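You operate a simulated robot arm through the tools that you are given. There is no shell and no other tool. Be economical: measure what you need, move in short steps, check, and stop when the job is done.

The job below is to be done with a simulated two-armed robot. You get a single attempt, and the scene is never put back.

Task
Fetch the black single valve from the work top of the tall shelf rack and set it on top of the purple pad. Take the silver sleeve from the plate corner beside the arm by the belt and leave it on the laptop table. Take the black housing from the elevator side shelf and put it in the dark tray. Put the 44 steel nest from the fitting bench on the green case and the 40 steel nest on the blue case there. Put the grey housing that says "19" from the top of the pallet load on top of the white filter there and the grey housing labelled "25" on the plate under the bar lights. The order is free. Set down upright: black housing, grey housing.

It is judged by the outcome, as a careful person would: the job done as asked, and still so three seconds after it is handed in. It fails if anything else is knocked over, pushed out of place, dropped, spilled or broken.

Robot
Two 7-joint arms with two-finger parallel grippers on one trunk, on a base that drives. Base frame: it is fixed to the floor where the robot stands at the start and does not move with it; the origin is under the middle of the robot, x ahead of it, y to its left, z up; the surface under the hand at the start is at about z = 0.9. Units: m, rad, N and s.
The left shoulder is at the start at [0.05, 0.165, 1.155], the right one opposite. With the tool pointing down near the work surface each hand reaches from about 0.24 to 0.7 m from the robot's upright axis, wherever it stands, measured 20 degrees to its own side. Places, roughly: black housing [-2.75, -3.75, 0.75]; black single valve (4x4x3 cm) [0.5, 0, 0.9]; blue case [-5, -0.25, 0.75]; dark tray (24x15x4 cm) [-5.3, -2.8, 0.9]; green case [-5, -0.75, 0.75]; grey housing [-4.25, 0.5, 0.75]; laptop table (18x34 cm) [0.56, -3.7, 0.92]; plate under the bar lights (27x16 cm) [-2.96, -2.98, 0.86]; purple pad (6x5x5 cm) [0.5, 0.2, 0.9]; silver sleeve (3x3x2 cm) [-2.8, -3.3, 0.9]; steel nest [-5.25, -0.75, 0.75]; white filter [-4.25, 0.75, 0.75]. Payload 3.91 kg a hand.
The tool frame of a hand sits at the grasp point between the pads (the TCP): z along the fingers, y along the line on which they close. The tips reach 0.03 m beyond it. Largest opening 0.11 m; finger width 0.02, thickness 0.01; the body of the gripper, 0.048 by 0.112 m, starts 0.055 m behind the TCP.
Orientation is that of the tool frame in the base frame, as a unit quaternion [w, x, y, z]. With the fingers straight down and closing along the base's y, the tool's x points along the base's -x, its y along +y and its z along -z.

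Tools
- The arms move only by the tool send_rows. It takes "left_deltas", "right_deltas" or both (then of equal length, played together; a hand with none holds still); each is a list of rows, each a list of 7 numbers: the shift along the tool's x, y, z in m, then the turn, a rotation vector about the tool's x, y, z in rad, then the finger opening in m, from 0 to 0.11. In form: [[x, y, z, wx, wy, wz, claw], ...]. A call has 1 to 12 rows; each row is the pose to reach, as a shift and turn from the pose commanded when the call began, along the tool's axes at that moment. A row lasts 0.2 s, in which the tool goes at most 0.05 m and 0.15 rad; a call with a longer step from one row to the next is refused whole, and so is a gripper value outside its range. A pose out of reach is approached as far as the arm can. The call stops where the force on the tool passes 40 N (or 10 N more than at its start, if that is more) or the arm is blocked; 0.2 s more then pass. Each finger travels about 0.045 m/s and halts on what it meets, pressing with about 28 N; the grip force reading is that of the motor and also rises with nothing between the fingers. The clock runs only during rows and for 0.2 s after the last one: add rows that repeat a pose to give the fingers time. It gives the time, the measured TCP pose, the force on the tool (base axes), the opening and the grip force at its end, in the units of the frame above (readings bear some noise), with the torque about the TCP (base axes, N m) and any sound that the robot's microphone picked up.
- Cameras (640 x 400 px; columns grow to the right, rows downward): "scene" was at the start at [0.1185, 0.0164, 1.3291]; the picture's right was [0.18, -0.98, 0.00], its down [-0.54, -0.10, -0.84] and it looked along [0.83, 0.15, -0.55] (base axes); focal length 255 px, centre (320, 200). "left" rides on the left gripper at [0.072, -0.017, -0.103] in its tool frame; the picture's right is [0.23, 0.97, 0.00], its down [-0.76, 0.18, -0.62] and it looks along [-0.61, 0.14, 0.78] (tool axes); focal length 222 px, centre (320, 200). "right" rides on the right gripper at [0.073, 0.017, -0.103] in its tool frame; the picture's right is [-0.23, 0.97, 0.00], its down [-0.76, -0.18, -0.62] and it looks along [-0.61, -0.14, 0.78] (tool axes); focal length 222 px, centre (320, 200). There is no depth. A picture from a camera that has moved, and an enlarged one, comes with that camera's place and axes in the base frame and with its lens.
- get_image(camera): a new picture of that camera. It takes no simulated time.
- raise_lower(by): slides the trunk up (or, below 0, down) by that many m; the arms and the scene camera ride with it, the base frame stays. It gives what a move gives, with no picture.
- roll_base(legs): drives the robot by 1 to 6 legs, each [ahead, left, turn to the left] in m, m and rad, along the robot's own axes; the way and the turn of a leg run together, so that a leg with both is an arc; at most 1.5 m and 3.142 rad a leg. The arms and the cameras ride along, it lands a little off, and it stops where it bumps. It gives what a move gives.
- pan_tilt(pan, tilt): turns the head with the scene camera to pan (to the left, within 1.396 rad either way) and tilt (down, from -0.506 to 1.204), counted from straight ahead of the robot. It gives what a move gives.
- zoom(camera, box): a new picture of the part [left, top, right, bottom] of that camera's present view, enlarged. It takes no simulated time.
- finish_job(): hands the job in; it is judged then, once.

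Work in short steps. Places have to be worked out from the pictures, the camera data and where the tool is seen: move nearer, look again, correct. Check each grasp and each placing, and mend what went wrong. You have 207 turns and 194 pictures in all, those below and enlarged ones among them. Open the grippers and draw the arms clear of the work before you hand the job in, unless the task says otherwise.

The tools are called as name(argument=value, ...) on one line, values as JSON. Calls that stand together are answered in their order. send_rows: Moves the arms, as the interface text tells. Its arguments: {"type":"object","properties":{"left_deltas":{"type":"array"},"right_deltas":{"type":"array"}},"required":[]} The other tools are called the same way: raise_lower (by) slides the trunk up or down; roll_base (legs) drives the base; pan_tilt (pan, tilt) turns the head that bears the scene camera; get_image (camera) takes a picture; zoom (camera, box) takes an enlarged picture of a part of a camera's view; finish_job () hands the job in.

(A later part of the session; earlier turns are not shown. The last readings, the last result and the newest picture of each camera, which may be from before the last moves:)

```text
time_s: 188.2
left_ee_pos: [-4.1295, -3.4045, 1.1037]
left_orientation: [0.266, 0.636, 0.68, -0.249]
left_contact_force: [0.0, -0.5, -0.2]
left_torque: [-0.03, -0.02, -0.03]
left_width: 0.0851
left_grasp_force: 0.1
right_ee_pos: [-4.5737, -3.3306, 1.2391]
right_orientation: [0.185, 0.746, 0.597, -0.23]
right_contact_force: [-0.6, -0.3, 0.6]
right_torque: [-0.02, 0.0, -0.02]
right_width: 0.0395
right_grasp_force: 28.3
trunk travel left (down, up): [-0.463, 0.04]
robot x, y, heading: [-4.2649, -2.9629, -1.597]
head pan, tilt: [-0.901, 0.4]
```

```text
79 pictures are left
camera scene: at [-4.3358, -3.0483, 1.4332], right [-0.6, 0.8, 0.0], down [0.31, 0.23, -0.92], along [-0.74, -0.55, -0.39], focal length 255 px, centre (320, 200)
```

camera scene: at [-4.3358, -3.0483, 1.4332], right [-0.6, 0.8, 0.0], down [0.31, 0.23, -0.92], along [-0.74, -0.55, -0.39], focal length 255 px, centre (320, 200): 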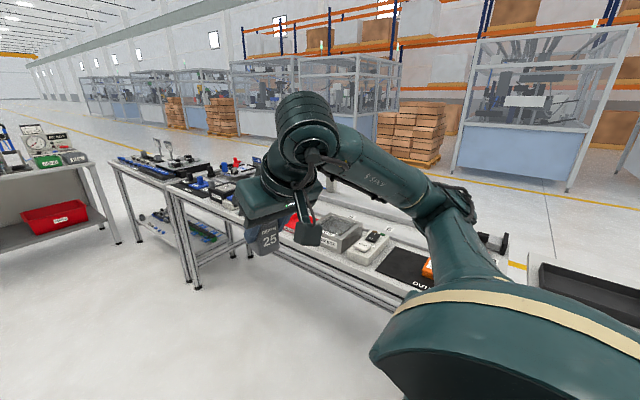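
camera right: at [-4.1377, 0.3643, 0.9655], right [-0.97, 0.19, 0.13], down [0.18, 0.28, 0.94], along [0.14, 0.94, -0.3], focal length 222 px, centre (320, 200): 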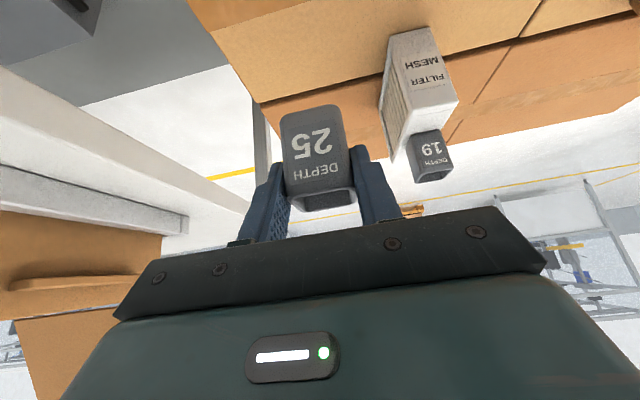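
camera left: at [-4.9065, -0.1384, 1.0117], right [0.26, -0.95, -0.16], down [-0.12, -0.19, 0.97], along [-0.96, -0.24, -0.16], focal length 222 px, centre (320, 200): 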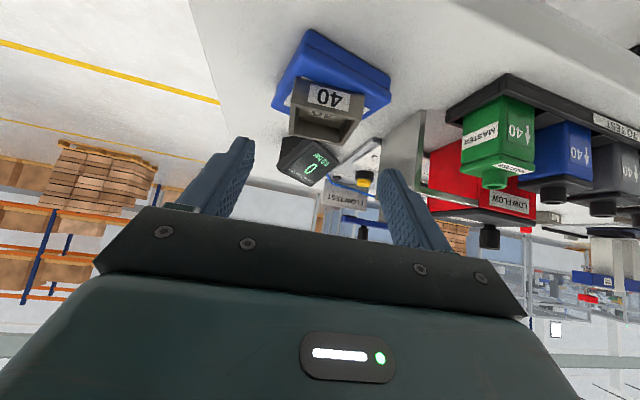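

The dark tray is to the right on the bench. I turn to face east (+x) to get a clear look at the cell's south part.

roll_base(legs=[[0, -0.1, 1.59]])

pan_tilt(pan=-0.1, tilt=0.35)

get_image(camera="scene")

```text
time_s: 192.5
left_ee_pos: [-3.8908, -2.8805, 1.1032]
left_orientation: [0.364, -0.045, 0.93, 0.017]
left_contact_force: [0.8, 0.6, -0.1]
left_torque: [0.0, -0.01, -0.01]
left_width: 0.0849
left_grasp_force: 0.1
right_ee_pos: [-3.9507, -3.3273, 1.2387]
right_orientation: [0.293, 0.09, 0.951, -0.026]
right_contact_force: [0.6, 0.7, 0.0]
right_torque: [-0.02, 0.0, 0.0]
right_width: 0.0397
right_grasp_force: 27.9
trunk travel left (down, up): [-0.463, 0.04]
robot x, y, heading: [-4.3265, -3.0265, -0.005]
head pan, tilt: [-0.901, 0.4]
```

```text
time_s: 193.7
left_ee_pos: [-3.891, -2.8815, 1.1047]
left_orientation: [0.364, -0.044, 0.93, 0.017]
left_contact_force: [0.8, -0.7, -0.3]
left_torque: [-0.02, 0.02, 0.0]
left_width: 0.0849
left_grasp_force: 0.0
right_ee_pos: [-3.9513, -3.3281, 1.2372]
right_orientation: [0.294, 0.09, 0.951, -0.028]
right_contact_force: [-0.7, 1.2, -0.9]
right_torque: [0.02, 0.01, 0.02]
right_width: 0.0393
right_grasp_force: 27.8
trunk travel left (down, up): [-0.463, 0.04]
robot x, y, heading: [-4.3267, -3.0281, -0.0]
head pan, tilt: [-0.099, 0.351]
```

```text
78 pictures are left
camera scene: at [-4.2032, -3.0356, 1.4377], right [-0.1, -0.99, 0.0], down [-0.34, 0.03, -0.94], along [0.93, -0.1, -0.34], focal length 255 px, centre (320, 200)
```

scene: 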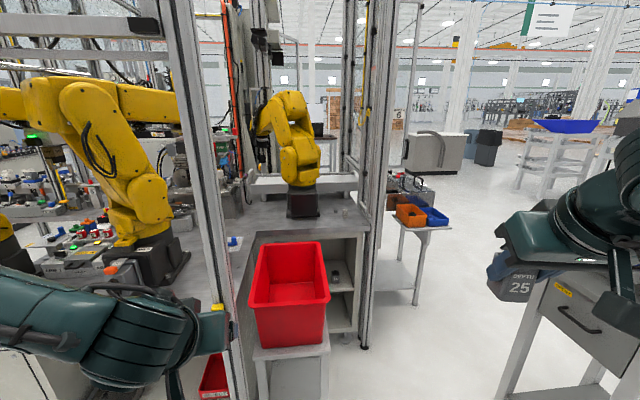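

zoom(camera="scene", box=[210, 100, 470, 350])

```text
1.60 times, centred on (340, 225) of scene
camera zoom: at [-4.2032, -3.0356, 1.4377], right [-0.1, -0.99, 0.0], down [-0.34, 0.03, -0.94], along [0.93, -0.1, -0.34], focal length 408 px, centre (288, 160)
```

zoom: 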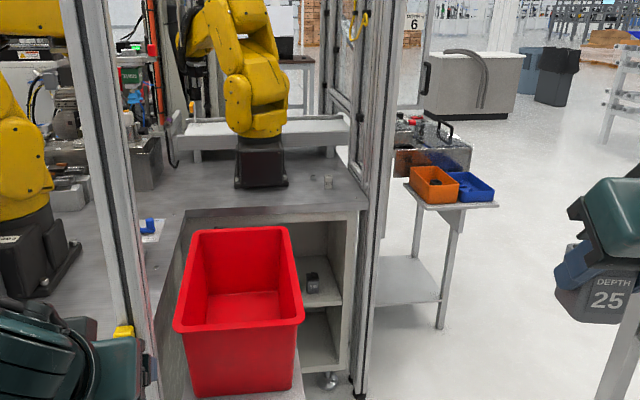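

zoom(camera="scene", box=[200, 160, 380, 260])

zoom(camera="scene", box=[370, 160, 470, 240])

```text
3.56 times, centred on (290, 210) of scene
camera zoom: at [-4.2032, -3.0356, 1.4377], right [-0.1, -0.99, 0.0], down [-0.34, 0.03, -0.94], along [0.93, -0.1, -0.34], focal length 906 px, centre (427, 164)
```

zoom: 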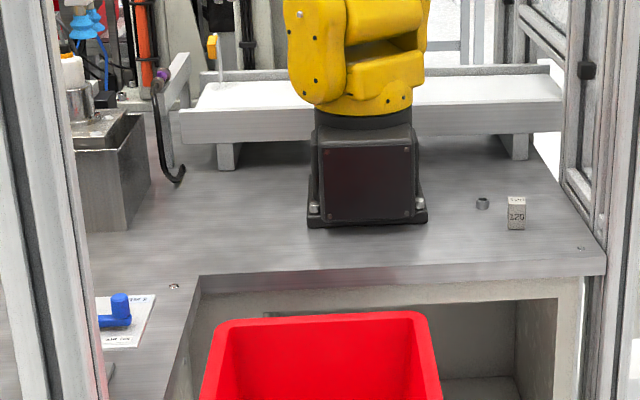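

```text
5.00 times, centred on (420, 200) of scene
camera zoom: at [-4.2032, -3.0356, 1.4377], right [-0.1, -0.99, 0.0], down [-0.34, 0.03, -0.94], along [0.93, -0.1, -0.34], focal length 1274 px, centre (-180, 200)
```

zoom: 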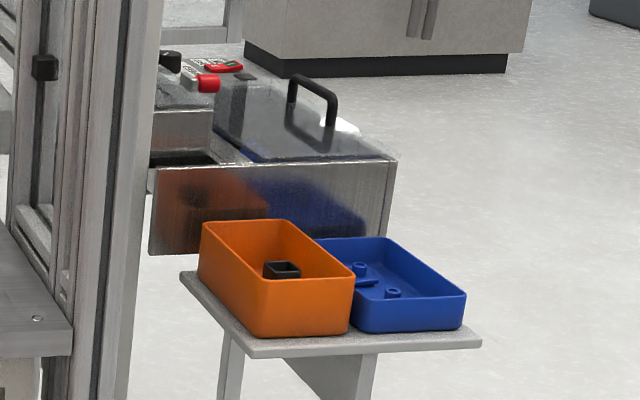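

The sleeve (small ring beside the "120" block) and the black housing (in the orange bin on the side shelf) are visible. The tight space suits the left arm for the plate, so I'll transfer cup 25 to the left hand via a temporary set-down at the tray bench behind me. Turning around to look at it.

roll_base(legs=[[0, 0, 3.13]])

pan_tilt(pan=0, tilt=0.55)

get_image(camera="scene")

```text
time_s: 201.5
left_ee_pos: [-4.7544, -3.1965, 1.1034]
left_orientation: [0.026, 0.929, 0.069, -0.363]
left_contact_force: [0.6, 1.3, 0.8]
left_torque: [-0.05, 0.01, -0.04]
left_width: 0.0853
left_grasp_force: 0.1
right_ee_pos: [-4.7181, -2.7464, 1.2388]
right_orientation: [-0.019, 0.953, -0.062, -0.294]
right_contact_force: [0.2, -0.5, -0.2]
right_torque: [0.01, 0.05, 0.02]
right_width: 0.0397
right_grasp_force: 28.0
trunk travel left (down, up): [-0.463, 0.04]
robot x, y, heading: [-4.3289, -3.0254, -3.088]
head pan, tilt: [-0.099, 0.351]
```

```text
time_s: 202.3
left_ee_pos: [-4.7538, -3.1957, 1.1046]
left_orientation: [0.026, 0.929, 0.07, -0.364]
left_contact_force: [0.5, -0.4, 0.4]
left_torque: [-0.03, -0.03, 0.05]
left_width: 0.0849
left_grasp_force: 0.2
right_ee_pos: [-4.7186, -2.7475, 1.2391]
right_orientation: [-0.018, 0.953, -0.064, -0.294]
right_contact_force: [-0.3, -0.5, -0.2]
right_torque: [-0.01, 0.03, 0.01]
right_width: 0.0396
right_grasp_force: 27.9
trunk travel left (down, up): [-0.463, 0.04]
robot x, y, heading: [-4.3247, -3.0261, -3.091]
head pan, tilt: [0.0, 0.55]
```

```text
74 pictures are left
camera scene: at [-4.4441, -3.0326, 1.4195], right [-0.05, 1.0, 0.0], down [0.52, 0.03, -0.85], along [-0.85, -0.05, -0.52], focal length 255 px, centre (320, 200)
```

scene: 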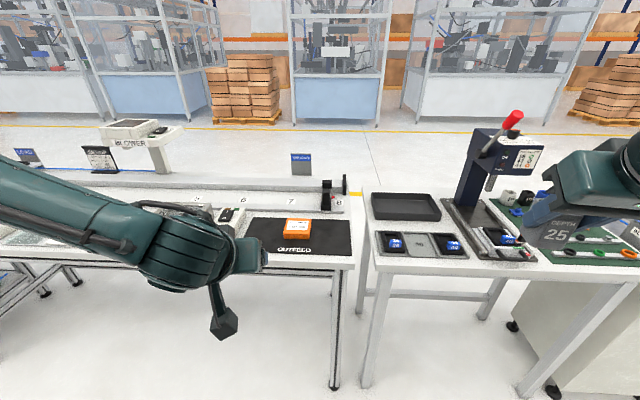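

zoom(camera="scene", box=[350, 170, 480, 290])

```text
3.33 times, centred on (415, 230) of scene
camera zoom: at [-4.4441, -3.0326, 1.4195], right [-0.05, 1.0, 0.0], down [0.52, 0.03, -0.85], along [-0.85, -0.05, -0.52], focal length 850 px, centre (3, 100)
```

zoom: 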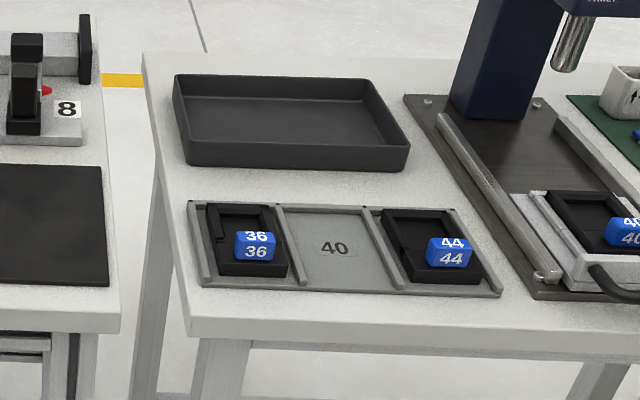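

Free spot: the empty dark tray (centre (-5.258,-2.767), rim z≈0.92) works for a temporary set-down. Raising the left hand clear and driving in.

send_rows(left_deltas=[[-0.03, 0, -0.03, 0, 0, 0, 0.085], [-0.06, 0, -0.06, 0, 0, 0, 0.085], [-0.09, 0, -0.1, 0, 0, 0, 0.085]])

roll_base(legs=[[0, 0, -0.05], [0.29, 0.0, 0]])

raise_lower(by=-0.12)

get_image(camera="right")

```text
time_s: 203.1
left_ee_pos: [-4.7509, -3.1984, 1.2396]
left_orientation: [0.026, 0.929, 0.07, -0.364]
left_contact_force: [1.3, 1.1, 0.1]
left_torque: [-0.01, -0.02, 0.03]
left_width: 0.0852
left_grasp_force: 0.1
right_ee_pos: [-4.7163, -2.7475, 1.2385]
right_orientation: [-0.018, 0.953, -0.064, -0.295]
right_contact_force: [0.2, -0.7, 1.0]
right_torque: [0.02, 0.02, -0.03]
right_width: 0.0393
right_grasp_force: 28.0
trunk travel left (down, up): [-0.463, 0.04]
robot x, y, heading: [-4.3309, -3.0235, -3.087]
head pan, tilt: [0.0, 0.55]
```

```text
time_s: 205.4
left_ee_pos: [-5.0412, -3.18, 1.2387]
left_orientation: [0.018, 0.93, 0.048, -0.364]
left_contact_force: [-0.3, 1.1, -0.2]
left_torque: [0.0, 0.0, -0.02]
left_width: 0.0852
left_grasp_force: 0.1
right_ee_pos: [-4.9867, -2.7315, 1.2384]
right_orientation: [-0.026, 0.952, -0.086, -0.294]
right_contact_force: [0.2, 0.8, -0.4]
right_torque: [-0.04, 0.0, 0.02]
right_width: 0.0392
right_grasp_force: 27.7
trunk travel left (down, up): [-0.463, 0.04]
robot x, y, heading: [-4.6038, -3.0319, -3.131]
head pan, tilt: [0.0, 0.55]
```

```text
time_s: 206.9
left_ee_pos: [-5.0394, -3.1803, 1.119]
left_orientation: [0.019, 0.93, 0.048, -0.364]
left_contact_force: [-0.5, -0.3, 0.1]
left_torque: [-0.01, 0.02, 0.0]
left_width: 0.0849
left_grasp_force: 0.0
right_ee_pos: [-4.9866, -2.7308, 1.1189]
right_orientation: [-0.026, 0.952, -0.085, -0.294]
right_contact_force: [0.2, -0.1, -0.2]
right_torque: [0.03, 0.01, -0.02]
right_width: 0.0394
right_grasp_force: 27.6
trunk travel left (down, up): [-0.343, 0.16]
robot x, y, heading: [-4.6096, -3.0292, -3.135]
head pan, tilt: [0.0, 0.55]
```

```text
72 pictures are left
camera right: at [-4.8744, -2.7679, 1.1625], right [-0.36, -0.92, 0.13], down [-0.24, 0.23, 0.94], along [-0.9, 0.31, -0.3], focal length 222 px, centre (320, 200)
```

right: 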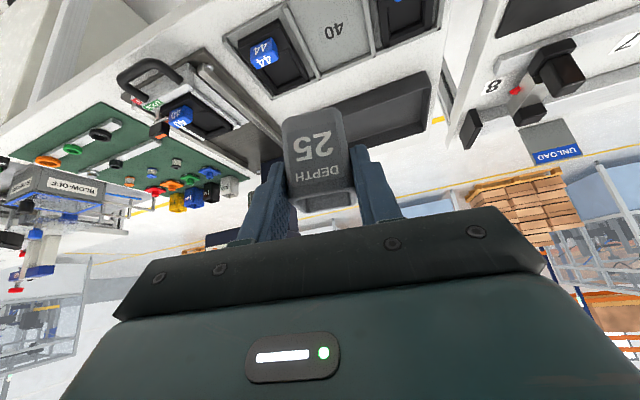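

Moving the right hand with the cup to hover over the tray's left half.

send_rows(right_deltas=[[-0.025, 0.023, 0.02, 0, 0, 0, 0.02], [-0.05, 0.046, 0.045, 0, 0, 0, 0.02], [-0.07, 0.07, 0.08, 0, 0, 0, 0.02], [-0.085, 0.094, 0.115, 0, 0, 0, 0.02], [-0.1, 0.117, 0.15, 0, 0, 0, 0.02], [-0.107, 0.1394, 0.182, 0, 0, 0, 0.02], [-0.1115, 0.1394, 0.2084, 0, 0, 0, 0.02]])

get_image(camera="scene")

```text
time_s: 208.6
left_ee_pos: [-5.0408, -3.179, 1.1185]
left_orientation: [0.018, 0.93, 0.048, -0.364]
left_contact_force: [-0.1, 0.4, 0.6]
left_torque: [-0.02, -0.06, 0.02]
left_width: 0.0849
left_grasp_force: 0.1
right_ee_pos: [-5.216, -2.8322, 1.013]
right_orientation: [-0.026, 0.952, -0.085, -0.294]
right_contact_force: [0.0, -0.5, -0.2]
right_torque: [0.02, 0.0, -0.01]
right_width: 0.0393
right_grasp_force: 28.4
trunk travel left (down, up): [-0.343, 0.16]
robot x, y, heading: [-4.6084, -3.0282, -3.135]
head pan, tilt: [0.0, 0.55]
```

```text
71 pictures are left
camera scene: at [-4.7263, -3.0284, 1.2995], right [-0.01, 1.0, 0.0], down [0.52, 0.0, -0.85], along [-0.85, -0.01, -0.52], focal length 255 px, centre (320, 200)
```

scene: 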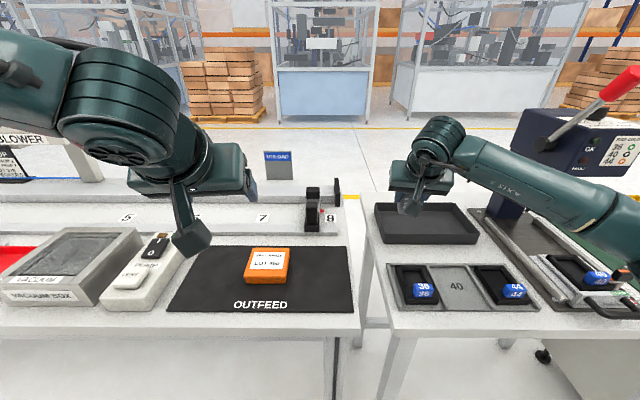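

send_rows(right_deltas=[[0.01, 0.001, 0.026, 0, 0, 0, 0.02], [0.021, 0.002, 0.052, 0, 0, 0, 0.02], [0.032, 0.003, 0.0786, 0, 0, 0, 0.02], [0.034, 0.003, 0.0815, 0, 0, 0, 0.02], [0.036, 0.003, 0.0845, 0, 0, 0, 0.02]])

get_image(camera="right")

```text
time_s: 209.8
left_ee_pos: [-5.038, -3.18, 1.1194]
left_orientation: [0.018, 0.93, 0.048, -0.364]
left_contact_force: [-0.7, -1.1, -0.4]
left_torque: [0.01, 0.03, -0.01]
left_width: 0.0853
left_grasp_force: 0.1
right_ee_pos: [-5.2356, -2.8321, 0.9229]
right_orientation: [-0.026, 0.951, -0.087, -0.297]
right_contact_force: [-3.4, 0.2, 20.3]
right_torque: [0.37, -0.04, 0.06]
right_width: 0.04
right_grasp_force: 28.5
trunk travel left (down, up): [-0.343, 0.16]
robot x, y, heading: [-4.6098, -3.0252, -3.136]
head pan, tilt: [0.0, 0.55]
```

```text
70 pictures are left
camera right: at [-5.1229, -2.8687, 0.9661], right [-0.36, -0.92, 0.13], down [-0.24, 0.23, 0.95], along [-0.9, 0.31, -0.3], focal length 222 px, centre (320, 200)
```

right: 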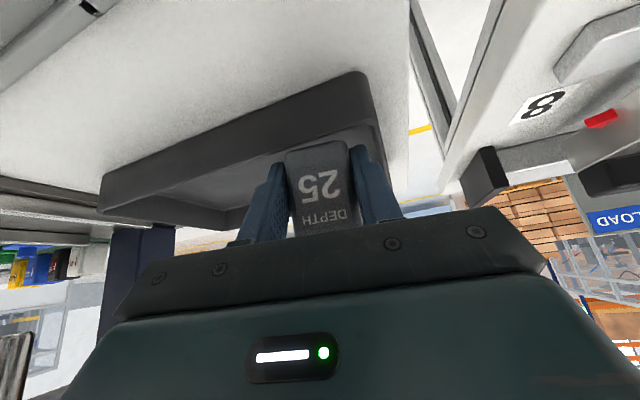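

Touching the tray floor, but close to its left wall. I lift 1 cm, shift 5 cm toward the tray's centre, set it down.

send_rows(right_deltas=[[-0.0075, 0, -0.011, 0, 0, 0, 0.02], [-0.011, -0.025, -0.008, 0, 0, 0, 0.02], [-0.0147, -0.05, -0.006, 0, 0, 0, 0.02], [-0.009, -0.05, 0.003, 0, 0, 0, 0.02], [-0.0075, -0.05, 0.0055, 0, 0, 0, 0.02]])

```text
time_s: 210.9
left_ee_pos: [-5.0392, -3.1799, 1.1196]
left_orientation: [0.018, 0.929, 0.048, -0.365]
left_contact_force: [0.2, -0.7, -0.4]
left_torque: [0.01, 0.03, 0.02]
left_width: 0.0852
left_grasp_force: 0.0
right_ee_pos: [-5.2363, -2.78, 0.9221]
right_orientation: [-0.026, 0.95, -0.087, -0.298]
right_contact_force: [0.6, 2.1, 17.8]
right_torque: [0.41, -0.19, 0.03]
right_width: 0.0397
right_grasp_force: 28.4
trunk travel left (down, up): [-0.343, 0.16]
robot x, y, heading: [-4.6108, -3.0275, -3.134]
head pan, tilt: [0.0, 0.55]
```

Down again at y≈-2.78. Releasing and retracting the right hand up and back.

send_rows(right_deltas=[[0, 0, 0, 0, 0, 0, 0.042], [0, 0, 0, 0, 0, 0, 0.05], [0, 0, 0, 0, 0, 0, 0.06], [0, 0, -0.04, 0, 0, 0, 0.065], [0, 0, -0.08, 0, 0, 0, 0.065], [0, 0, -0.12, 0, 0, 0, 0.065], [0, -0.02, -0.16, 0, 0, 0, 0.065], [0.0, -0.05, -0.2, 0, 0, 0, 0.065], [0.0, -0.09, -0.23, 0, 0, 0, 0.065], [0.0, -0.13, -0.25, 0, 0, 0, 0.065]])

get_image(camera="scene")

```text
time_s: 213.2
left_ee_pos: [-5.0407, -3.179, 1.1191]
left_orientation: [0.019, 0.93, 0.049, -0.364]
left_contact_force: [-0.6, 0.0, -0.1]
left_torque: [0.0, 0.01, 0.02]
left_width: 0.085
left_grasp_force: 0.1
right_ee_pos: [-5.0705, -2.6767, 1.1269]
right_orientation: [-0.025, 0.952, -0.085, -0.294]
right_contact_force: [0.5, -0.2, 0.7]
right_torque: [0.01, 0.04, -0.02]
right_width: 0.065
right_grasp_force: 0.0
trunk travel left (down, up): [-0.343, 0.16]
robot x, y, heading: [-4.6078, -3.0249, -3.133]
head pan, tilt: [0.0, 0.55]
```

```text
69 pictures are left
camera scene: at [-4.7257, -3.0282, 1.2995], right [-0.01, 1.0, 0.0], down [0.52, 0.0, -0.85], along [-0.85, -0.01, -0.52], focal length 255 px, centre (320, 200)
```

scene: 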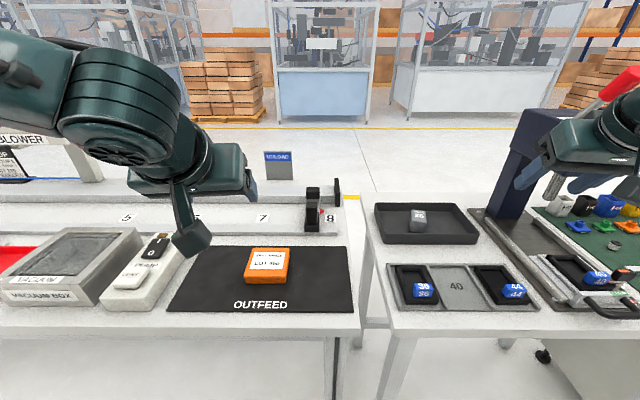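

zoom(camera="scene", box=[365, 190, 485, 260])

```text
5.33 times, centred on (425, 225) of scene
camera zoom: at [-4.7257, -3.0282, 1.2995], right [-0.01, 1.0, 0.0], down [0.52, 0.0, -0.85], along [-0.85, -0.01, -0.52], focal length 1359 px, centre (-240, 67)
```

zoom: 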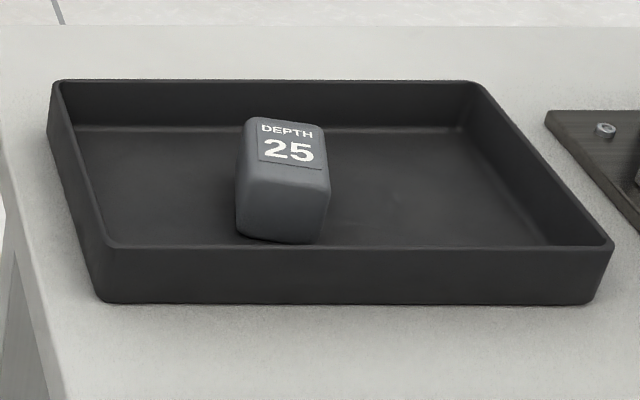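

Cup 25 tipped onto its back in the tray (label up, rim away from me). I'll pick it up with the right hand and stand it up again on the free part of the mat. First lower the trunk slightly and hover over it.

raise_lower(by=-0.05)

send_rows(right_deltas=[[-0.01, 0.027, 0.029, 0, 0, 0, 0.065], [-0.02, 0.055, 0.057, 0, 0, 0, 0.065], [-0.029, 0.082, 0.086, 0, 0, 0, 0.065], [-0.038, 0.11, 0.115, 0, 0, 0, 0.065], [-0.048, 0.1374, 0.1431, 0, 0, 0, 0.065]])

get_image(camera="right")

```text
time_s: 214.1
left_ee_pos: [-5.0396, -3.1793, 1.0685]
left_orientation: [0.019, 0.93, 0.049, -0.364]
left_contact_force: [-0.2, -0.1, -0.3]
left_torque: [-0.03, -0.01, 0.0]
left_width: 0.085
left_grasp_force: 0.0
right_ee_pos: [-5.0727, -2.6777, 1.0767]
right_orientation: [-0.025, 0.952, -0.085, -0.294]
right_contact_force: [0.1, -0.4, 0.5]
right_torque: [-0.02, 0.01, 0.01]
right_width: 0.0652
right_grasp_force: 0.1
trunk travel left (down, up): [-0.293, 0.21]
robot x, y, heading: [-4.6075, -3.0282, -3.133]
head pan, tilt: [0.0, 0.55]
```

```text
time_s: 215.3
left_ee_pos: [-5.0409, -3.1789, 1.0678]
left_orientation: [0.018, 0.93, 0.048, -0.364]
left_contact_force: [0.0, 0.1, -0.1]
left_torque: [-0.02, -0.01, -0.02]
left_width: 0.0852
left_grasp_force: 0.0
right_ee_pos: [-5.2159, -2.7922, 0.9851]
right_orientation: [-0.026, 0.952, -0.086, -0.294]
right_contact_force: [0.2, 0.5, 0.9]
right_torque: [0.02, 0.02, -0.05]
right_width: 0.0652
right_grasp_force: 0.2
trunk travel left (down, up): [-0.293, 0.21]
robot x, y, heading: [-4.6092, -3.0279, -3.133]
head pan, tilt: [0.0, 0.55]
```

```text
67 pictures are left
camera right: at [-5.1034, -2.8291, 1.0296], right [-0.36, -0.92, 0.13], down [-0.24, 0.23, 0.94], along [-0.9, 0.31, -0.3], focal length 222 px, centre (320, 200)
```

right: 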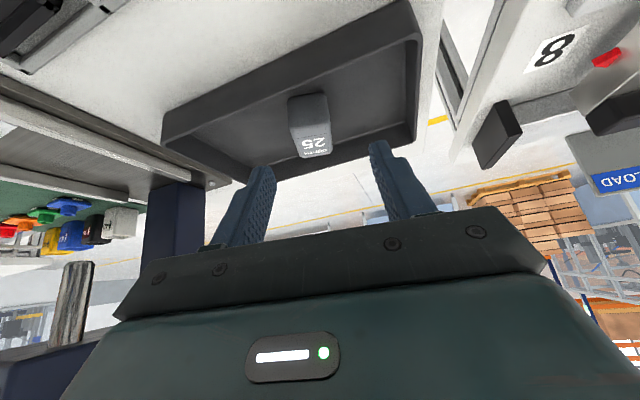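

Testing whether the right hand can reach here with a vertical tool, which would allow rotating the cup upright directly.

send_rows(right_deltas=[[-0.008, 0, -0.01, 0, 0.15, 0, 0.065], [-0.018, 0, 0.0, 0, 0.3, 0, 0.065], [-0.028, -0.001, 0.015, 0, 0.45, 0, 0.065], [-0.0394, -0.002, 0.033, 0, 0.6, 0, 0.065]])

get_image(camera="right")

```text
time_s: 216.3
left_ee_pos: [-5.0404, -3.1852, 1.0676]
left_orientation: [0.016, 0.93, 0.05, -0.364]
left_contact_force: [-0.1, -2.4, 0.2]
left_torque: [0.08, 0.0, -0.07]
left_width: 0.0849
left_grasp_force: 0.0
right_ee_pos: [-5.2629, -2.7838, 0.9839]
right_orientation: [-0.004, 0.996, -0.084, -0.001]
right_contact_force: [0.1, 6.1, -0.8]
right_torque: [-0.5, 0.0, -0.03]
right_width: 0.0647
right_grasp_force: 0.1
trunk travel left (down, up): [-0.293, 0.21]
robot x, y, heading: [-4.6136, -3.0317, -3.135]
head pan, tilt: [0.0, 0.55]
```

```text
66 pictures are left
camera right: at [-5.1956, -2.8135, 1.0862], right [-0.39, -0.92, -0.01], down [-0.72, 0.3, 0.63], along [-0.58, 0.25, -0.78], focal length 222 px, centre (320, 200)
```

right: 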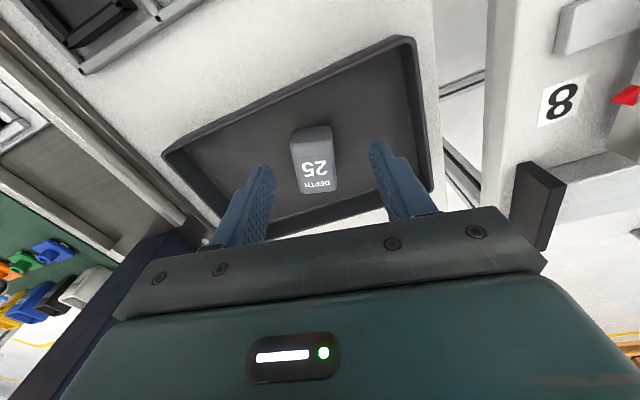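

A 6 N sideways force appeared on the right hand. Checking what it touches.

get_image(camera="scene")

```text
65 pictures are left
camera scene: at [-4.7258, -3.0333, 1.2495], right [-0.01, 1.0, 0.0], down [0.52, 0.01, -0.85], along [-0.85, 0.0, -0.52], focal length 255 px, centre (320, 200)
```

scene: 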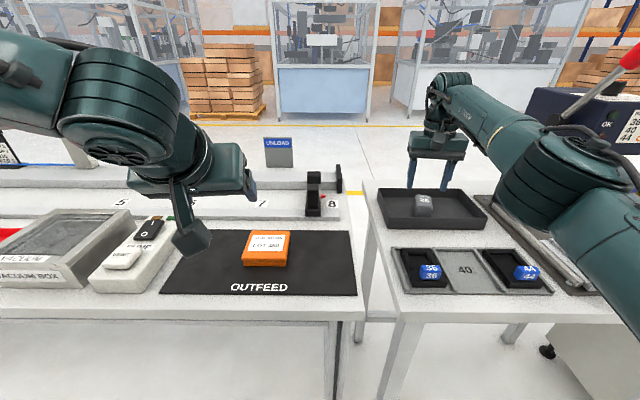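

The right forearm is brushing the press head. I return to the 0.6 tilt (no contact there) and grasp the lying cup that way.

send_rows(right_deltas=[[0.01, 0, -0.02, 0, -0.15, 0, 0.065], [0.02, 0, -0.03, 0, -0.3, 0, 0.065], [0.035, 0, -0.02, 0, -0.45, 0, 0.062], [0.05, 0.002, 0.0, 0, -0.6, 0, 0.062]])

```text
time_s: 217.3
left_ee_pos: [-5.0411, -3.18, 1.0679]
left_orientation: [0.018, 0.929, 0.048, -0.365]
left_contact_force: [0.0, 0.2, 0.8]
left_torque: [0.02, -0.01, -0.02]
left_width: 0.085
left_grasp_force: 0.0
right_ee_pos: [-5.2158, -2.7915, 0.9803]
right_orientation: [-0.026, 0.951, -0.087, -0.295]
right_contact_force: [-0.5, 0.5, -0.9]
right_torque: [-0.01, -0.02, 0.03]
right_width: 0.0622
right_grasp_force: 0.1
trunk travel left (down, up): [-0.293, 0.21]
robot x, y, heading: [-4.6123, -3.0298, -3.133]
head pan, tilt: [0.0, 0.55]
```

send_rows(right_deltas=[[-0.003, -0.0034, 0.03, 0, 0, 0, 0.06], [-0.006, -0.0034, 0.055, 0, 0, 0, 0.06], [-0.008, -0.0034, 0.0794, 0, 0, 0, 0.06], [-0.008, -0.0034, 0.0794, 0, 0, 0, 0.045], [-0.008, -0.0034, 0.0794, 0, 0, 0, 0.03], [-0.008, -0.0034, 0.0794, 0, 0, 0, 0.02], [-0.008, -0.0034, 0.0794, 0, 0, 0, 0.02]])

get_image(camera="right")

```text
time_s: 218.9
left_ee_pos: [-5.0405, -3.1791, 1.0688]
left_orientation: [0.019, 0.93, 0.049, -0.364]
left_contact_force: [1.0, 0.4, 0.2]
left_torque: [-0.02, 0.0, 0.05]
left_width: 0.0849
left_grasp_force: 0.0
right_ee_pos: [-5.2667, -2.7806, 0.9196]
right_orientation: [-0.025, 0.952, -0.086, -0.293]
right_contact_force: [-1.3, 0.6, 0.8]
right_torque: [0.03, 0.01, 0.0]
right_width: 0.0393
right_grasp_force: 27.8
trunk travel left (down, up): [-0.293, 0.21]
robot x, y, heading: [-4.6076, -3.0287, -3.13]
head pan, tilt: [0.0, 0.55]
```

```text
64 pictures are left
camera right: at [-5.1541, -2.817, 0.9646], right [-0.36, -0.92, 0.13], down [-0.24, 0.23, 0.94], along [-0.9, 0.31, -0.3], focal length 222 px, centre (320, 200)
```

right: 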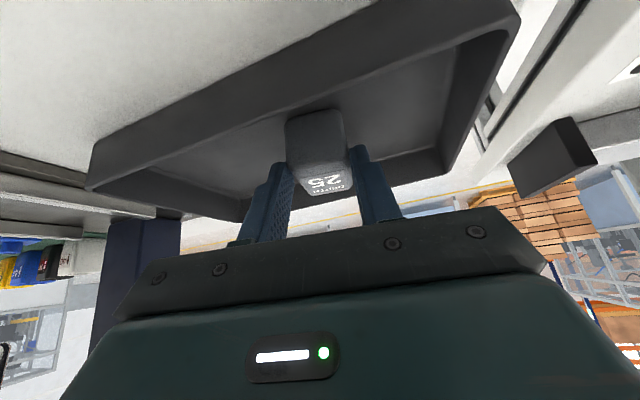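

Gripped. Raising, then moving the base back 0.2 m and left 0.24 m to bring the cup over the free right-hand part of the mat.

raise_lower(by=0.14)

roll_base(legs=[[-0.19, 0, 0], [0, 0.25, 0]])

get_image(camera="scene")

```text
time_s: 220.5
left_ee_pos: [-5.04, -3.1794, 1.2083]
left_orientation: [0.018, 0.93, 0.049, -0.364]
left_contact_force: [0.1, 0.1, 0.2]
left_torque: [-0.02, 0.02, -0.02]
left_width: 0.0849
left_grasp_force: 0.1
right_ee_pos: [-5.2664, -2.7796, 1.059]
right_orientation: [-0.025, 0.952, -0.085, -0.293]
right_contact_force: [0.0, -0.4, -0.7]
right_torque: [0.01, -0.02, 0.0]
right_width: 0.0393
right_grasp_force: 28.1
trunk travel left (down, up): [-0.433, 0.07]
robot x, y, heading: [-4.6093, -3.0282, -3.139]
head pan, tilt: [0.0, 0.55]
```

```text
time_s: 224.5
left_ee_pos: [-4.8527, -3.4302, 1.2083]
left_orientation: [0.019, 0.929, 0.05, -0.365]
left_contact_force: [-0.3, -0.8, -0.8]
left_torque: [0.01, -0.01, 0.03]
left_width: 0.0851
left_grasp_force: 0.0
right_ee_pos: [-5.0797, -3.0304, 1.0598]
right_orientation: [-0.026, 0.952, -0.084, -0.293]
right_contact_force: [-0.4, -0.1, -0.6]
right_torque: [-0.03, 0.01, 0.01]
right_width: 0.0396
right_grasp_force: 28.2
trunk travel left (down, up): [-0.433, 0.07]
robot x, y, heading: [-4.4217, -3.2725, -3.131]
head pan, tilt: [0.0, 0.55]
```

```text
63 pictures are left
camera scene: at [-4.5382, -3.2772, 1.3895], right [-0.01, 1.0, 0.0], down [0.52, 0.01, -0.85], along [-0.85, -0.01, -0.52], focal length 255 px, centre (320, 200)
```

scene: 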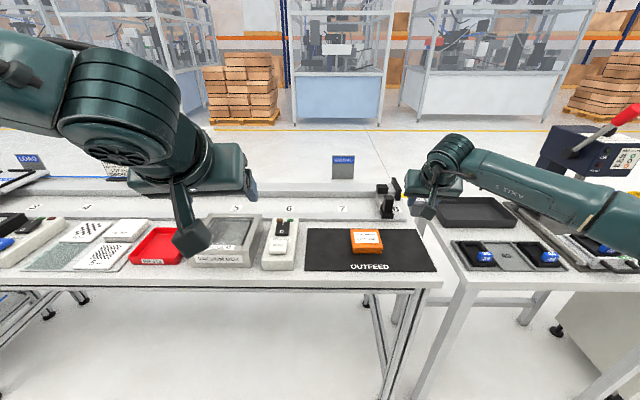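

Lowering the lying cup onto the mat.

raise_lower(by=-0.138)

raise_lower(by=-0.005)

```text
time_s: 226.1
left_ee_pos: [-4.8509, -3.429, 1.0702]
left_orientation: [0.018, 0.93, 0.05, -0.364]
left_contact_force: [-0.9, 0.0, 0.8]
left_torque: [-0.03, 0.01, 0.03]
left_width: 0.0852
left_grasp_force: 0.0
right_ee_pos: [-5.0786, -3.0305, 0.922]
right_orientation: [-0.025, 0.952, -0.084, -0.294]
right_contact_force: [1.3, 1.3, -1.5]
right_torque: [0.02, 0.02, -0.01]
right_width: 0.0394
right_grasp_force: 27.8
trunk travel left (down, up): [-0.295, 0.208]
robot x, y, heading: [-4.4206, -3.2741, -3.125]
head pan, tilt: [0.0, 0.55]
```

```text
time_s: 226.7
left_ee_pos: [-4.8499, -3.4298, 1.067]
left_orientation: [0.019, 0.929, 0.051, -0.365]
left_contact_force: [0.0, -0.1, 0.6]
left_torque: [-0.02, -0.02, 0.01]
left_width: 0.0849
left_grasp_force: 0.1
right_ee_pos: [-5.0792, -3.0321, 0.9216]
right_orientation: [-0.023, 0.951, -0.083, -0.298]
right_contact_force: [0.8, 1.4, 15.3]
right_torque: [0.27, 0.0, 0.01]
right_width: 0.0394
right_grasp_force: 28.5
trunk travel left (down, up): [-0.29, 0.213]
robot x, y, heading: [-4.4223, -3.275, -3.13]
head pan, tilt: [0.0, 0.55]
```

Set down (15 N). Opening, rising and turning the tool to vertical over the cup.

send_rows(right_deltas=[[0, 0, 0, 0, 0, 0, 0.045], [0, 0, 0, 0, 0, 0, 0.055], [0, 0, 0, 0, 0, 0, 0.064], [-0.015, 0, -0.022, 0, 0, 0, 0.064], [-0.035, 0, -0.048, 0, 0.1, 0, 0.064], [-0.045, 0, -0.065, 0, 0.25, 0, 0.064], [-0.046, 0, -0.06, 0, 0.4, 0, 0.064], [-0.046, 0, -0.056, 0, 0.55, 0, 0.064], [-0.046, 0, -0.0534, 0, 0.68, 0, 0.064]])

get_image(camera="right")

```text
time_s: 228.7
left_ee_pos: [-4.8512, -3.4295, 1.0668]
left_orientation: [0.019, 0.93, 0.05, -0.364]
left_contact_force: [0.5, -0.6, 1.1]
left_torque: [0.0, 0.01, 0.01]
left_width: 0.0849
left_grasp_force: 0.0
right_ee_pos: [-5.0593, -3.0285, 0.9838]
right_orientation: [0.003, 0.995, -0.086, 0.04]
right_contact_force: [0.3, 0.3, 0.0]
right_torque: [0.0, -0.01, 0.01]
right_width: 0.0641
right_grasp_force: 0.0
right hand out of reach, approached as far as the arm can: row 9
trunk travel left (down, up): [-0.29, 0.213]
robot x, y, heading: [-4.4214, -3.2758, -3.131]
head pan, tilt: [0.0, 0.55]
```

```text
62 pictures are left
camera right: at [-5.0013, -3.0543, 1.093], right [-0.39, -0.92, -0.02], down [-0.77, 0.32, 0.56], along [-0.51, 0.23, -0.83], focal length 222 px, centre (320, 200)
```

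right: 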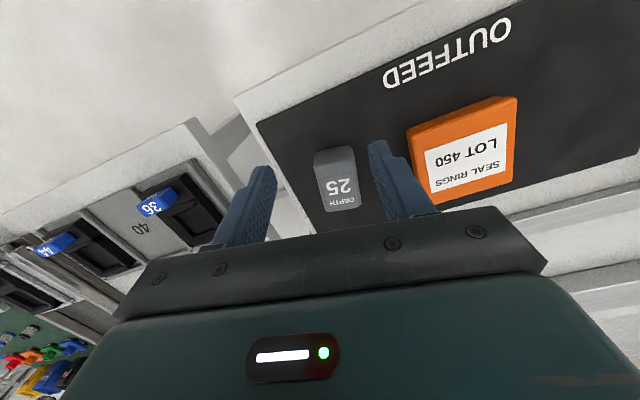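

Moving the base 4 cm closer to centre the vertical tool over the cup.

roll_base(legs=[[0.04, 0, 0]])

send_rows(right_deltas=[[-0.002, 0, 0.022, 0, 0, 0, 0.062], [-0.003, 0, 0.044, 0, 0, 0, 0.06], [-0.005, 0, 0.064, 0, 0, 0, 0.06]])

get_image(camera="right")

```text
time_s: 229.5
left_ee_pos: [-4.893, -3.4304, 1.0658]
left_orientation: [0.019, 0.93, 0.049, -0.364]
left_contact_force: [-0.4, -0.2, -0.8]
left_torque: [0.0, -0.01, 0.03]
left_width: 0.0851
left_grasp_force: 0.0
right_ee_pos: [-5.1012, -3.0284, 0.9842]
right_orientation: [0.005, 0.995, -0.086, 0.041]
right_contact_force: [0.8, -0.1, 0.5]
right_torque: [-0.03, 0.03, 0.01]
right_width: 0.0641
right_grasp_force: 0.0
trunk travel left (down, up): [-0.29, 0.213]
robot x, y, heading: [-4.4575, -3.2793, -3.132]
head pan, tilt: [0.0, 0.55]
```

```text
time_s: 230.3
left_ee_pos: [-4.8916, -3.4298, 1.0657]
left_orientation: [0.019, 0.93, 0.051, -0.364]
left_contact_force: [-0.2, -0.1, 0.1]
left_torque: [0.02, 0.0, 0.05]
left_width: 0.0852
left_grasp_force: 0.0
right_ee_pos: [-5.1002, -3.0285, 0.9205]
right_orientation: [0.004, 0.995, -0.088, 0.04]
right_contact_force: [-0.2, -0.5, -0.3]
right_torque: [0.0, 0.01, 0.0]
right_width: 0.0599
right_grasp_force: 0.0
trunk travel left (down, up): [-0.29, 0.213]
robot x, y, heading: [-4.4592, -3.2757, -3.132]
head pan, tilt: [0.0, 0.55]
```

```text
61 pictures are left
camera right: at [-5.0415, -3.0549, 1.0289], right [-0.39, -0.92, -0.02], down [-0.77, 0.32, 0.56], along [-0.51, 0.23, -0.83], focal length 222 px, centre (320, 200)
```

right: 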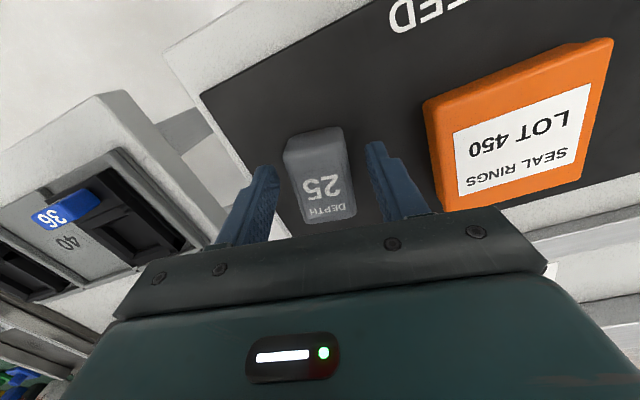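

Closing on the lying cup, then lifting.

send_rows(right_deltas=[[0, 0, 0, 0, 0, 0, 0.045], [0, 0, 0, 0, 0, 0, 0.03], [0, 0, 0, 0, 0, 0, 0.02], [0, 0, 0, 0, 0, 0, 0.02]])

raise_lower(by=0.12)

roll_base(legs=[[-0.055, 0, 0]])

send_rows(right_deltas=[[0, 0, 0, 0, -0.14, 0, 0.02], [0, 0, 0, 0, -0.28, 0, 0.02], [0, 0, 0, 0, -0.42, 0, 0.02], [0, 0, 0, 0, -0.56, 0, 0.02], [0, 0, 0, 0, -0.7, 0, 0.02], [0, 0, 0, 0, -0.84, 0, 0.02], [0, 0, 0, 0, -0.98, 0, 0.02], [0, 0, 0, 0, -1.12, 0, 0.02], [0, 0, 0, 0, -1.26, 0, 0.02]])

get_image(camera="scene")

```text
time_s: 231.3
left_ee_pos: [-4.8907, -3.4294, 1.0657]
left_orientation: [0.019, 0.93, 0.05, -0.364]
left_contact_force: [-0.2, 0.0, 0.0]
left_torque: [-0.03, -0.03, 0.01]
left_width: 0.0851
left_grasp_force: 0.1
right_ee_pos: [-5.1012, -3.0278, 0.9209]
right_orientation: [0.004, 0.995, -0.088, 0.041]
right_contact_force: [-0.6, -0.5, -1.1]
right_torque: [0.0, 0.03, 0.06]
right_width: 0.0393
right_grasp_force: 28.0
trunk travel left (down, up): [-0.29, 0.213]
robot x, y, heading: [-4.4597, -3.2776, -3.129]
head pan, tilt: [0.0, 0.55]
```

```text
time_s: 232.8
left_ee_pos: [-4.8921, -3.4292, 1.1855]
left_orientation: [0.018, 0.93, 0.05, -0.365]
left_contact_force: [0.5, -0.1, 0.6]
left_torque: [-0.02, -0.01, 0.0]
left_width: 0.0848
left_grasp_force: 0.1
right_ee_pos: [-5.0998, -3.0276, 1.041]
right_orientation: [0.004, 0.995, -0.087, 0.04]
right_contact_force: [-0.8, -0.4, 0.2]
right_torque: [0.01, 0.01, 0.02]
right_width: 0.0393
right_grasp_force: 28.4
trunk travel left (down, up): [-0.41, 0.093]
robot x, y, heading: [-4.4615, -3.2749, -3.128]
head pan, tilt: [0.0, 0.55]
```

```text
time_s: 233.8
left_ee_pos: [-4.8365, -3.4289, 1.1858]
left_orientation: [0.019, 0.929, 0.051, -0.365]
left_contact_force: [1.0, 0.2, -0.1]
left_torque: [-0.02, 0.01, 0.0]
left_width: 0.0851
left_grasp_force: 0.1
right_ee_pos: [-5.0443, -3.0276, 1.041]
right_orientation: [0.004, 0.995, -0.087, 0.041]
right_contact_force: [0.5, -0.2, 0.3]
right_torque: [-0.02, -0.01, 0.04]
right_width: 0.0392
right_grasp_force: 27.8
trunk travel left (down, up): [-0.41, 0.093]
robot x, y, heading: [-4.4081, -3.2813, -3.126]
head pan, tilt: [0.0, 0.55]
```

```text
time_s: 235.8
left_ee_pos: [-4.8381, -3.431, 1.1863]
left_orientation: [0.019, 0.93, 0.051, -0.364]
left_contact_force: [-1.5, -0.3, 0.0]
left_torque: [-0.01, 0.0, 0.01]
left_width: 0.0848
left_grasp_force: 0.0
right_ee_pos: [-5.0451, -3.029, 1.0415]
right_orientation: [-0.047, 0.827, -0.073, -0.555]
right_contact_force: [0.1, -0.1, 0.0]
right_torque: [-0.02, -0.01, -0.02]
right_width: 0.0392
right_grasp_force: 28.0
trunk travel left (down, up): [-0.41, 0.093]
robot x, y, heading: [-4.4039, -3.28, -3.13]
head pan, tilt: [0.0, 0.55]
```

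```text
60 pictures are left
camera scene: at [-4.5238, -3.2781, 1.3665], right [-0.01, 1.0, 0.0], down [0.52, 0.01, -0.85], along [-0.85, -0.01, -0.52], focal length 255 px, centre (320, 200)
```

scene: 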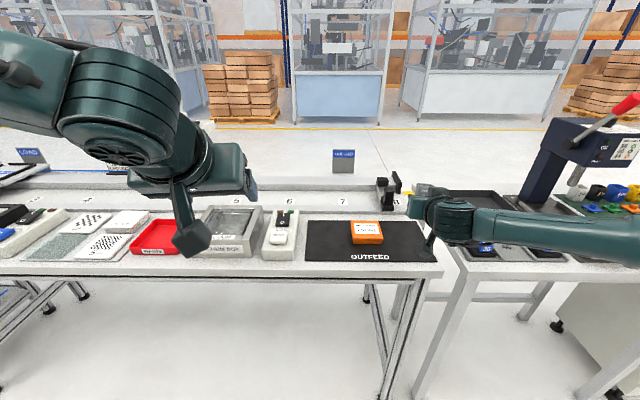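

Tool at tilt 1.18 with the cup nearly upright. Rotating 0.13 more, then lowering to the mat near its front edge.

send_rows(right_deltas=[[0, 0, 0, 0, -0.07, 0, 0.02], [0, 0, 0, 0, -0.14, 0, 0.02]])

raise_lower(by=-0.113)

zoom(camera="scene", box=[340, 170, 500, 290])

```text
time_s: 236.4
left_ee_pos: [-4.8387, -3.429, 1.1851]
left_orientation: [0.02, 0.929, 0.051, -0.365]
left_contact_force: [-0.2, -0.9, -0.1]
left_torque: [-0.02, -0.02, -0.02]
left_width: 0.085
left_grasp_force: 0.1
right_ee_pos: [-5.0467, -3.0278, 1.0404]
right_orientation: [-0.047, 0.828, -0.073, -0.554]
right_contact_force: [-0.9, 0.1, -1.0]
right_torque: [0.01, -0.02, 0.03]
right_width: 0.0392
right_grasp_force: 28.2
right hand out of reach, approached as far as the arm can: row 1, 2
trunk travel left (down, up): [-0.41, 0.093]
robot x, y, heading: [-4.4063, -3.2752, -3.13]
head pan, tilt: [0.0, 0.55]
```

```text
time_s: 237.8
left_ee_pos: [-4.8389, -3.4295, 1.0725]
left_orientation: [0.019, 0.93, 0.051, -0.364]
left_contact_force: [-0.9, 0.7, 0.3]
left_torque: [0.0, 0.01, -0.01]
left_width: 0.085
left_grasp_force: 0.0
right_ee_pos: [-5.0469, -3.0275, 0.9272]
right_orientation: [-0.048, 0.828, -0.073, -0.554]
right_contact_force: [-0.1, -0.3, -0.2]
right_torque: [-0.01, -0.01, 0.0]
right_width: 0.0394
right_grasp_force: 28.0
trunk travel left (down, up): [-0.297, 0.206]
robot x, y, heading: [-4.4107, -3.2765, -3.13]
head pan, tilt: [0.0, 0.55]
```

```text
3.33 times, centred on (420, 230) of scene
camera zoom: at [-4.5241, -3.2769, 1.2535], right [-0.01, 1.0, 0.0], down [0.52, 0.01, -0.85], along [-0.85, -0.01, -0.52], focal length 850 px, centre (-13, 100)
```

zoom: 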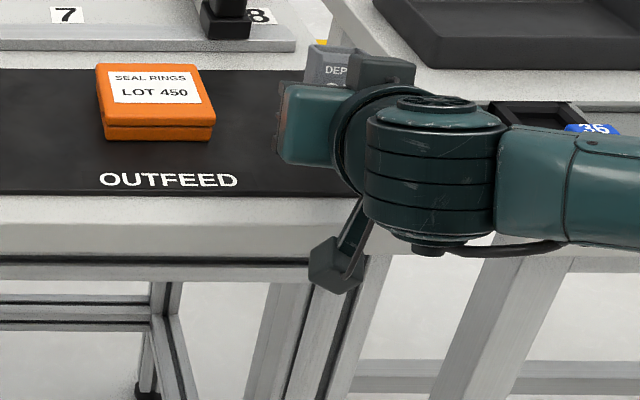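

raise_lower(by=-0.006)

raise_lower(by=-0.004)

```text
time_s: 238.4
left_ee_pos: [-4.8376, -3.429, 1.067]
left_orientation: [0.02, 0.929, 0.052, -0.365]
left_contact_force: [0.0, 0.3, 0.7]
left_torque: [-0.04, -0.01, -0.01]
left_width: 0.0846
left_grasp_force: 0.1
right_ee_pos: [-5.0475, -3.0277, 0.9214]
right_orientation: [-0.048, 0.828, -0.073, -0.553]
right_contact_force: [0.1, 0.1, 0.1]
right_torque: [0.02, -0.01, 0.01]
right_width: 0.0389
right_grasp_force: 28.1
trunk travel left (down, up): [-0.291, 0.212]
robot x, y, heading: [-4.4076, -3.2712, -3.128]
head pan, tilt: [0.0, 0.55]
```

```text
time_s: 238.9
left_ee_pos: [-4.8377, -3.4298, 1.0628]
left_orientation: [0.018, 0.93, 0.05, -0.364]
left_contact_force: [0.6, 0.3, -0.1]
left_torque: [-0.03, -0.01, 0.01]
left_width: 0.0849
left_grasp_force: 0.0
right_ee_pos: [-5.0476, -3.0279, 0.9167]
right_orientation: [-0.047, 0.828, -0.072, -0.554]
right_contact_force: [-0.6, 0.8, 0.0]
right_torque: [0.0, -0.03, 0.01]
right_width: 0.039
right_grasp_force: 27.8
trunk travel left (down, up): [-0.287, 0.216]
robot x, y, heading: [-4.4093, -3.276, -3.129]
head pan, tilt: [0.0, 0.55]
```

raise_lower(by=-0.005)

raise_lower(by=-0.004)

get_image(camera="right")

```text
time_s: 239.4
left_ee_pos: [-4.8365, -3.4283, 1.0584]
left_orientation: [0.019, 0.929, 0.051, -0.365]
left_contact_force: [-0.3, 0.3, -0.2]
left_torque: [-0.02, 0.02, -0.04]
left_width: 0.0851
left_grasp_force: 0.1
right_ee_pos: [-5.0467, -3.0267, 0.9125]
right_orientation: [-0.047, 0.828, -0.073, -0.554]
right_contact_force: [-0.3, 0.0, 0.5]
right_torque: [0.03, -0.01, 0.02]
right_width: 0.0392
right_grasp_force: 28.3
trunk travel left (down, up): [-0.282, 0.221]
robot x, y, heading: [-4.4071, -3.2777, -3.124]
head pan, tilt: [0.0, 0.55]
```

```text
time_s: 240.0
left_ee_pos: [-4.8384, -3.4297, 1.0537]
left_orientation: [0.019, 0.93, 0.05, -0.365]
left_contact_force: [0.9, 0.1, 0.1]
left_torque: [0.02, 0.04, -0.03]
left_width: 0.0852
left_grasp_force: 0.0
right_ee_pos: [-5.0469, -3.0278, 0.909]
right_orientation: [-0.047, 0.828, -0.073, -0.554]
right_contact_force: [-0.3, -0.7, -0.9]
right_torque: [0.02, -0.05, 0.03]
right_width: 0.0395
right_grasp_force: 27.8
trunk travel left (down, up): [-0.278, 0.225]
robot x, y, heading: [-4.4086, -3.2785, -3.13]
head pan, tilt: [0.0, 0.55]
```

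```text
58 pictures are left
camera right: at [-4.9295, -3.065, 0.8804], right [-0.25, -0.94, 0.21], down [0.31, 0.13, 0.94], along [-0.92, 0.31, 0.26], focal length 222 px, centre (320, 200)
```

right: 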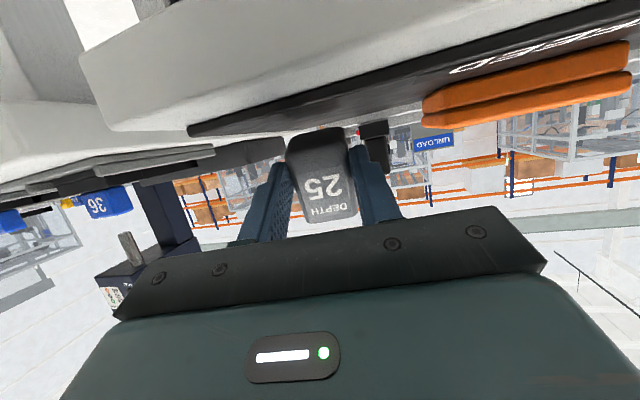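

raise_lower(by=-0.004)

raise_lower(by=-0.004)

```text
time_s: 240.5
left_ee_pos: [-4.8387, -3.4296, 1.0491]
left_orientation: [0.02, 0.93, 0.051, -0.364]
left_contact_force: [0.0, -0.8, 0.2]
left_torque: [-0.01, -0.01, 0.02]
left_width: 0.085
left_grasp_force: 0.0
right_ee_pos: [-5.0465, -3.0279, 0.9053]
right_orientation: [-0.048, 0.828, -0.073, -0.554]
right_contact_force: [-0.3, -0.3, -0.1]
right_torque: [0.0, -0.02, 0.0]
right_width: 0.0392
right_grasp_force: 28.0
trunk travel left (down, up): [-0.274, 0.229]
robot x, y, heading: [-4.4041, -3.2794, -3.129]
head pan, tilt: [0.0, 0.55]
```

```text
time_s: 241.0
left_ee_pos: [-4.8369, -3.4291, 1.0454]
left_orientation: [0.019, 0.93, 0.05, -0.364]
left_contact_force: [-0.4, -0.2, -0.3]
left_torque: [0.03, 0.02, 0.0]
left_width: 0.0851
left_grasp_force: 0.1
right_ee_pos: [-5.0473, -3.0277, 0.9001]
right_orientation: [-0.048, 0.828, -0.073, -0.554]
right_contact_force: [0.6, -0.1, 1.1]
right_torque: [0.02, 0.01, 0.01]
right_width: 0.0395
right_grasp_force: 27.9
trunk travel left (down, up): [-0.27, 0.233]
robot x, y, heading: [-4.4072, -3.2772, -3.13]
head pan, tilt: [0.0, 0.55]
```

zoom(camera="right", box=[200, 60, 460, 240])

zoom(camera="left", box=[0, 0, 300, 180])

```text
2.22 times, centred on (330, 150) of right
camera zoom: at [-4.9296, -3.065, 0.8725], right [-0.25, -0.94, 0.21], down [0.31, 0.13, 0.94], along [-0.92, 0.31, 0.26], focal length 494 px, centre (298, 311)
```

zoom: 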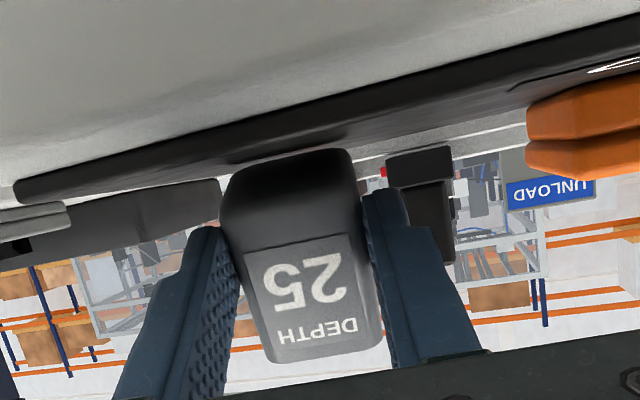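

```text
2.13 times, centred on (150, 90) of left
camera zoom: at [-4.717, -3.3999, 1.0733], right [0.27, -0.95, -0.16], down [-0.12, -0.19, 0.97], along [-0.96, -0.25, -0.16], focal length 474 px, centre (683, 435)
```

zoom: 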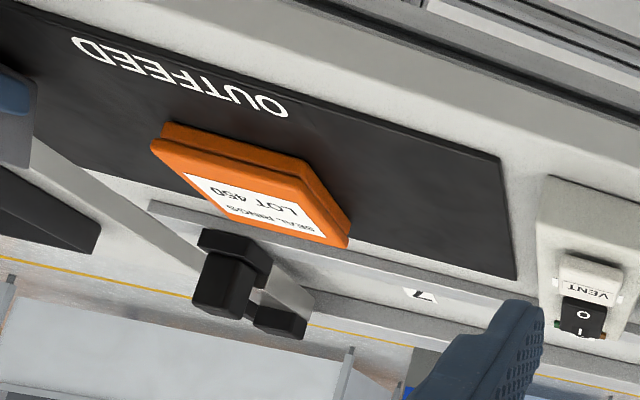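

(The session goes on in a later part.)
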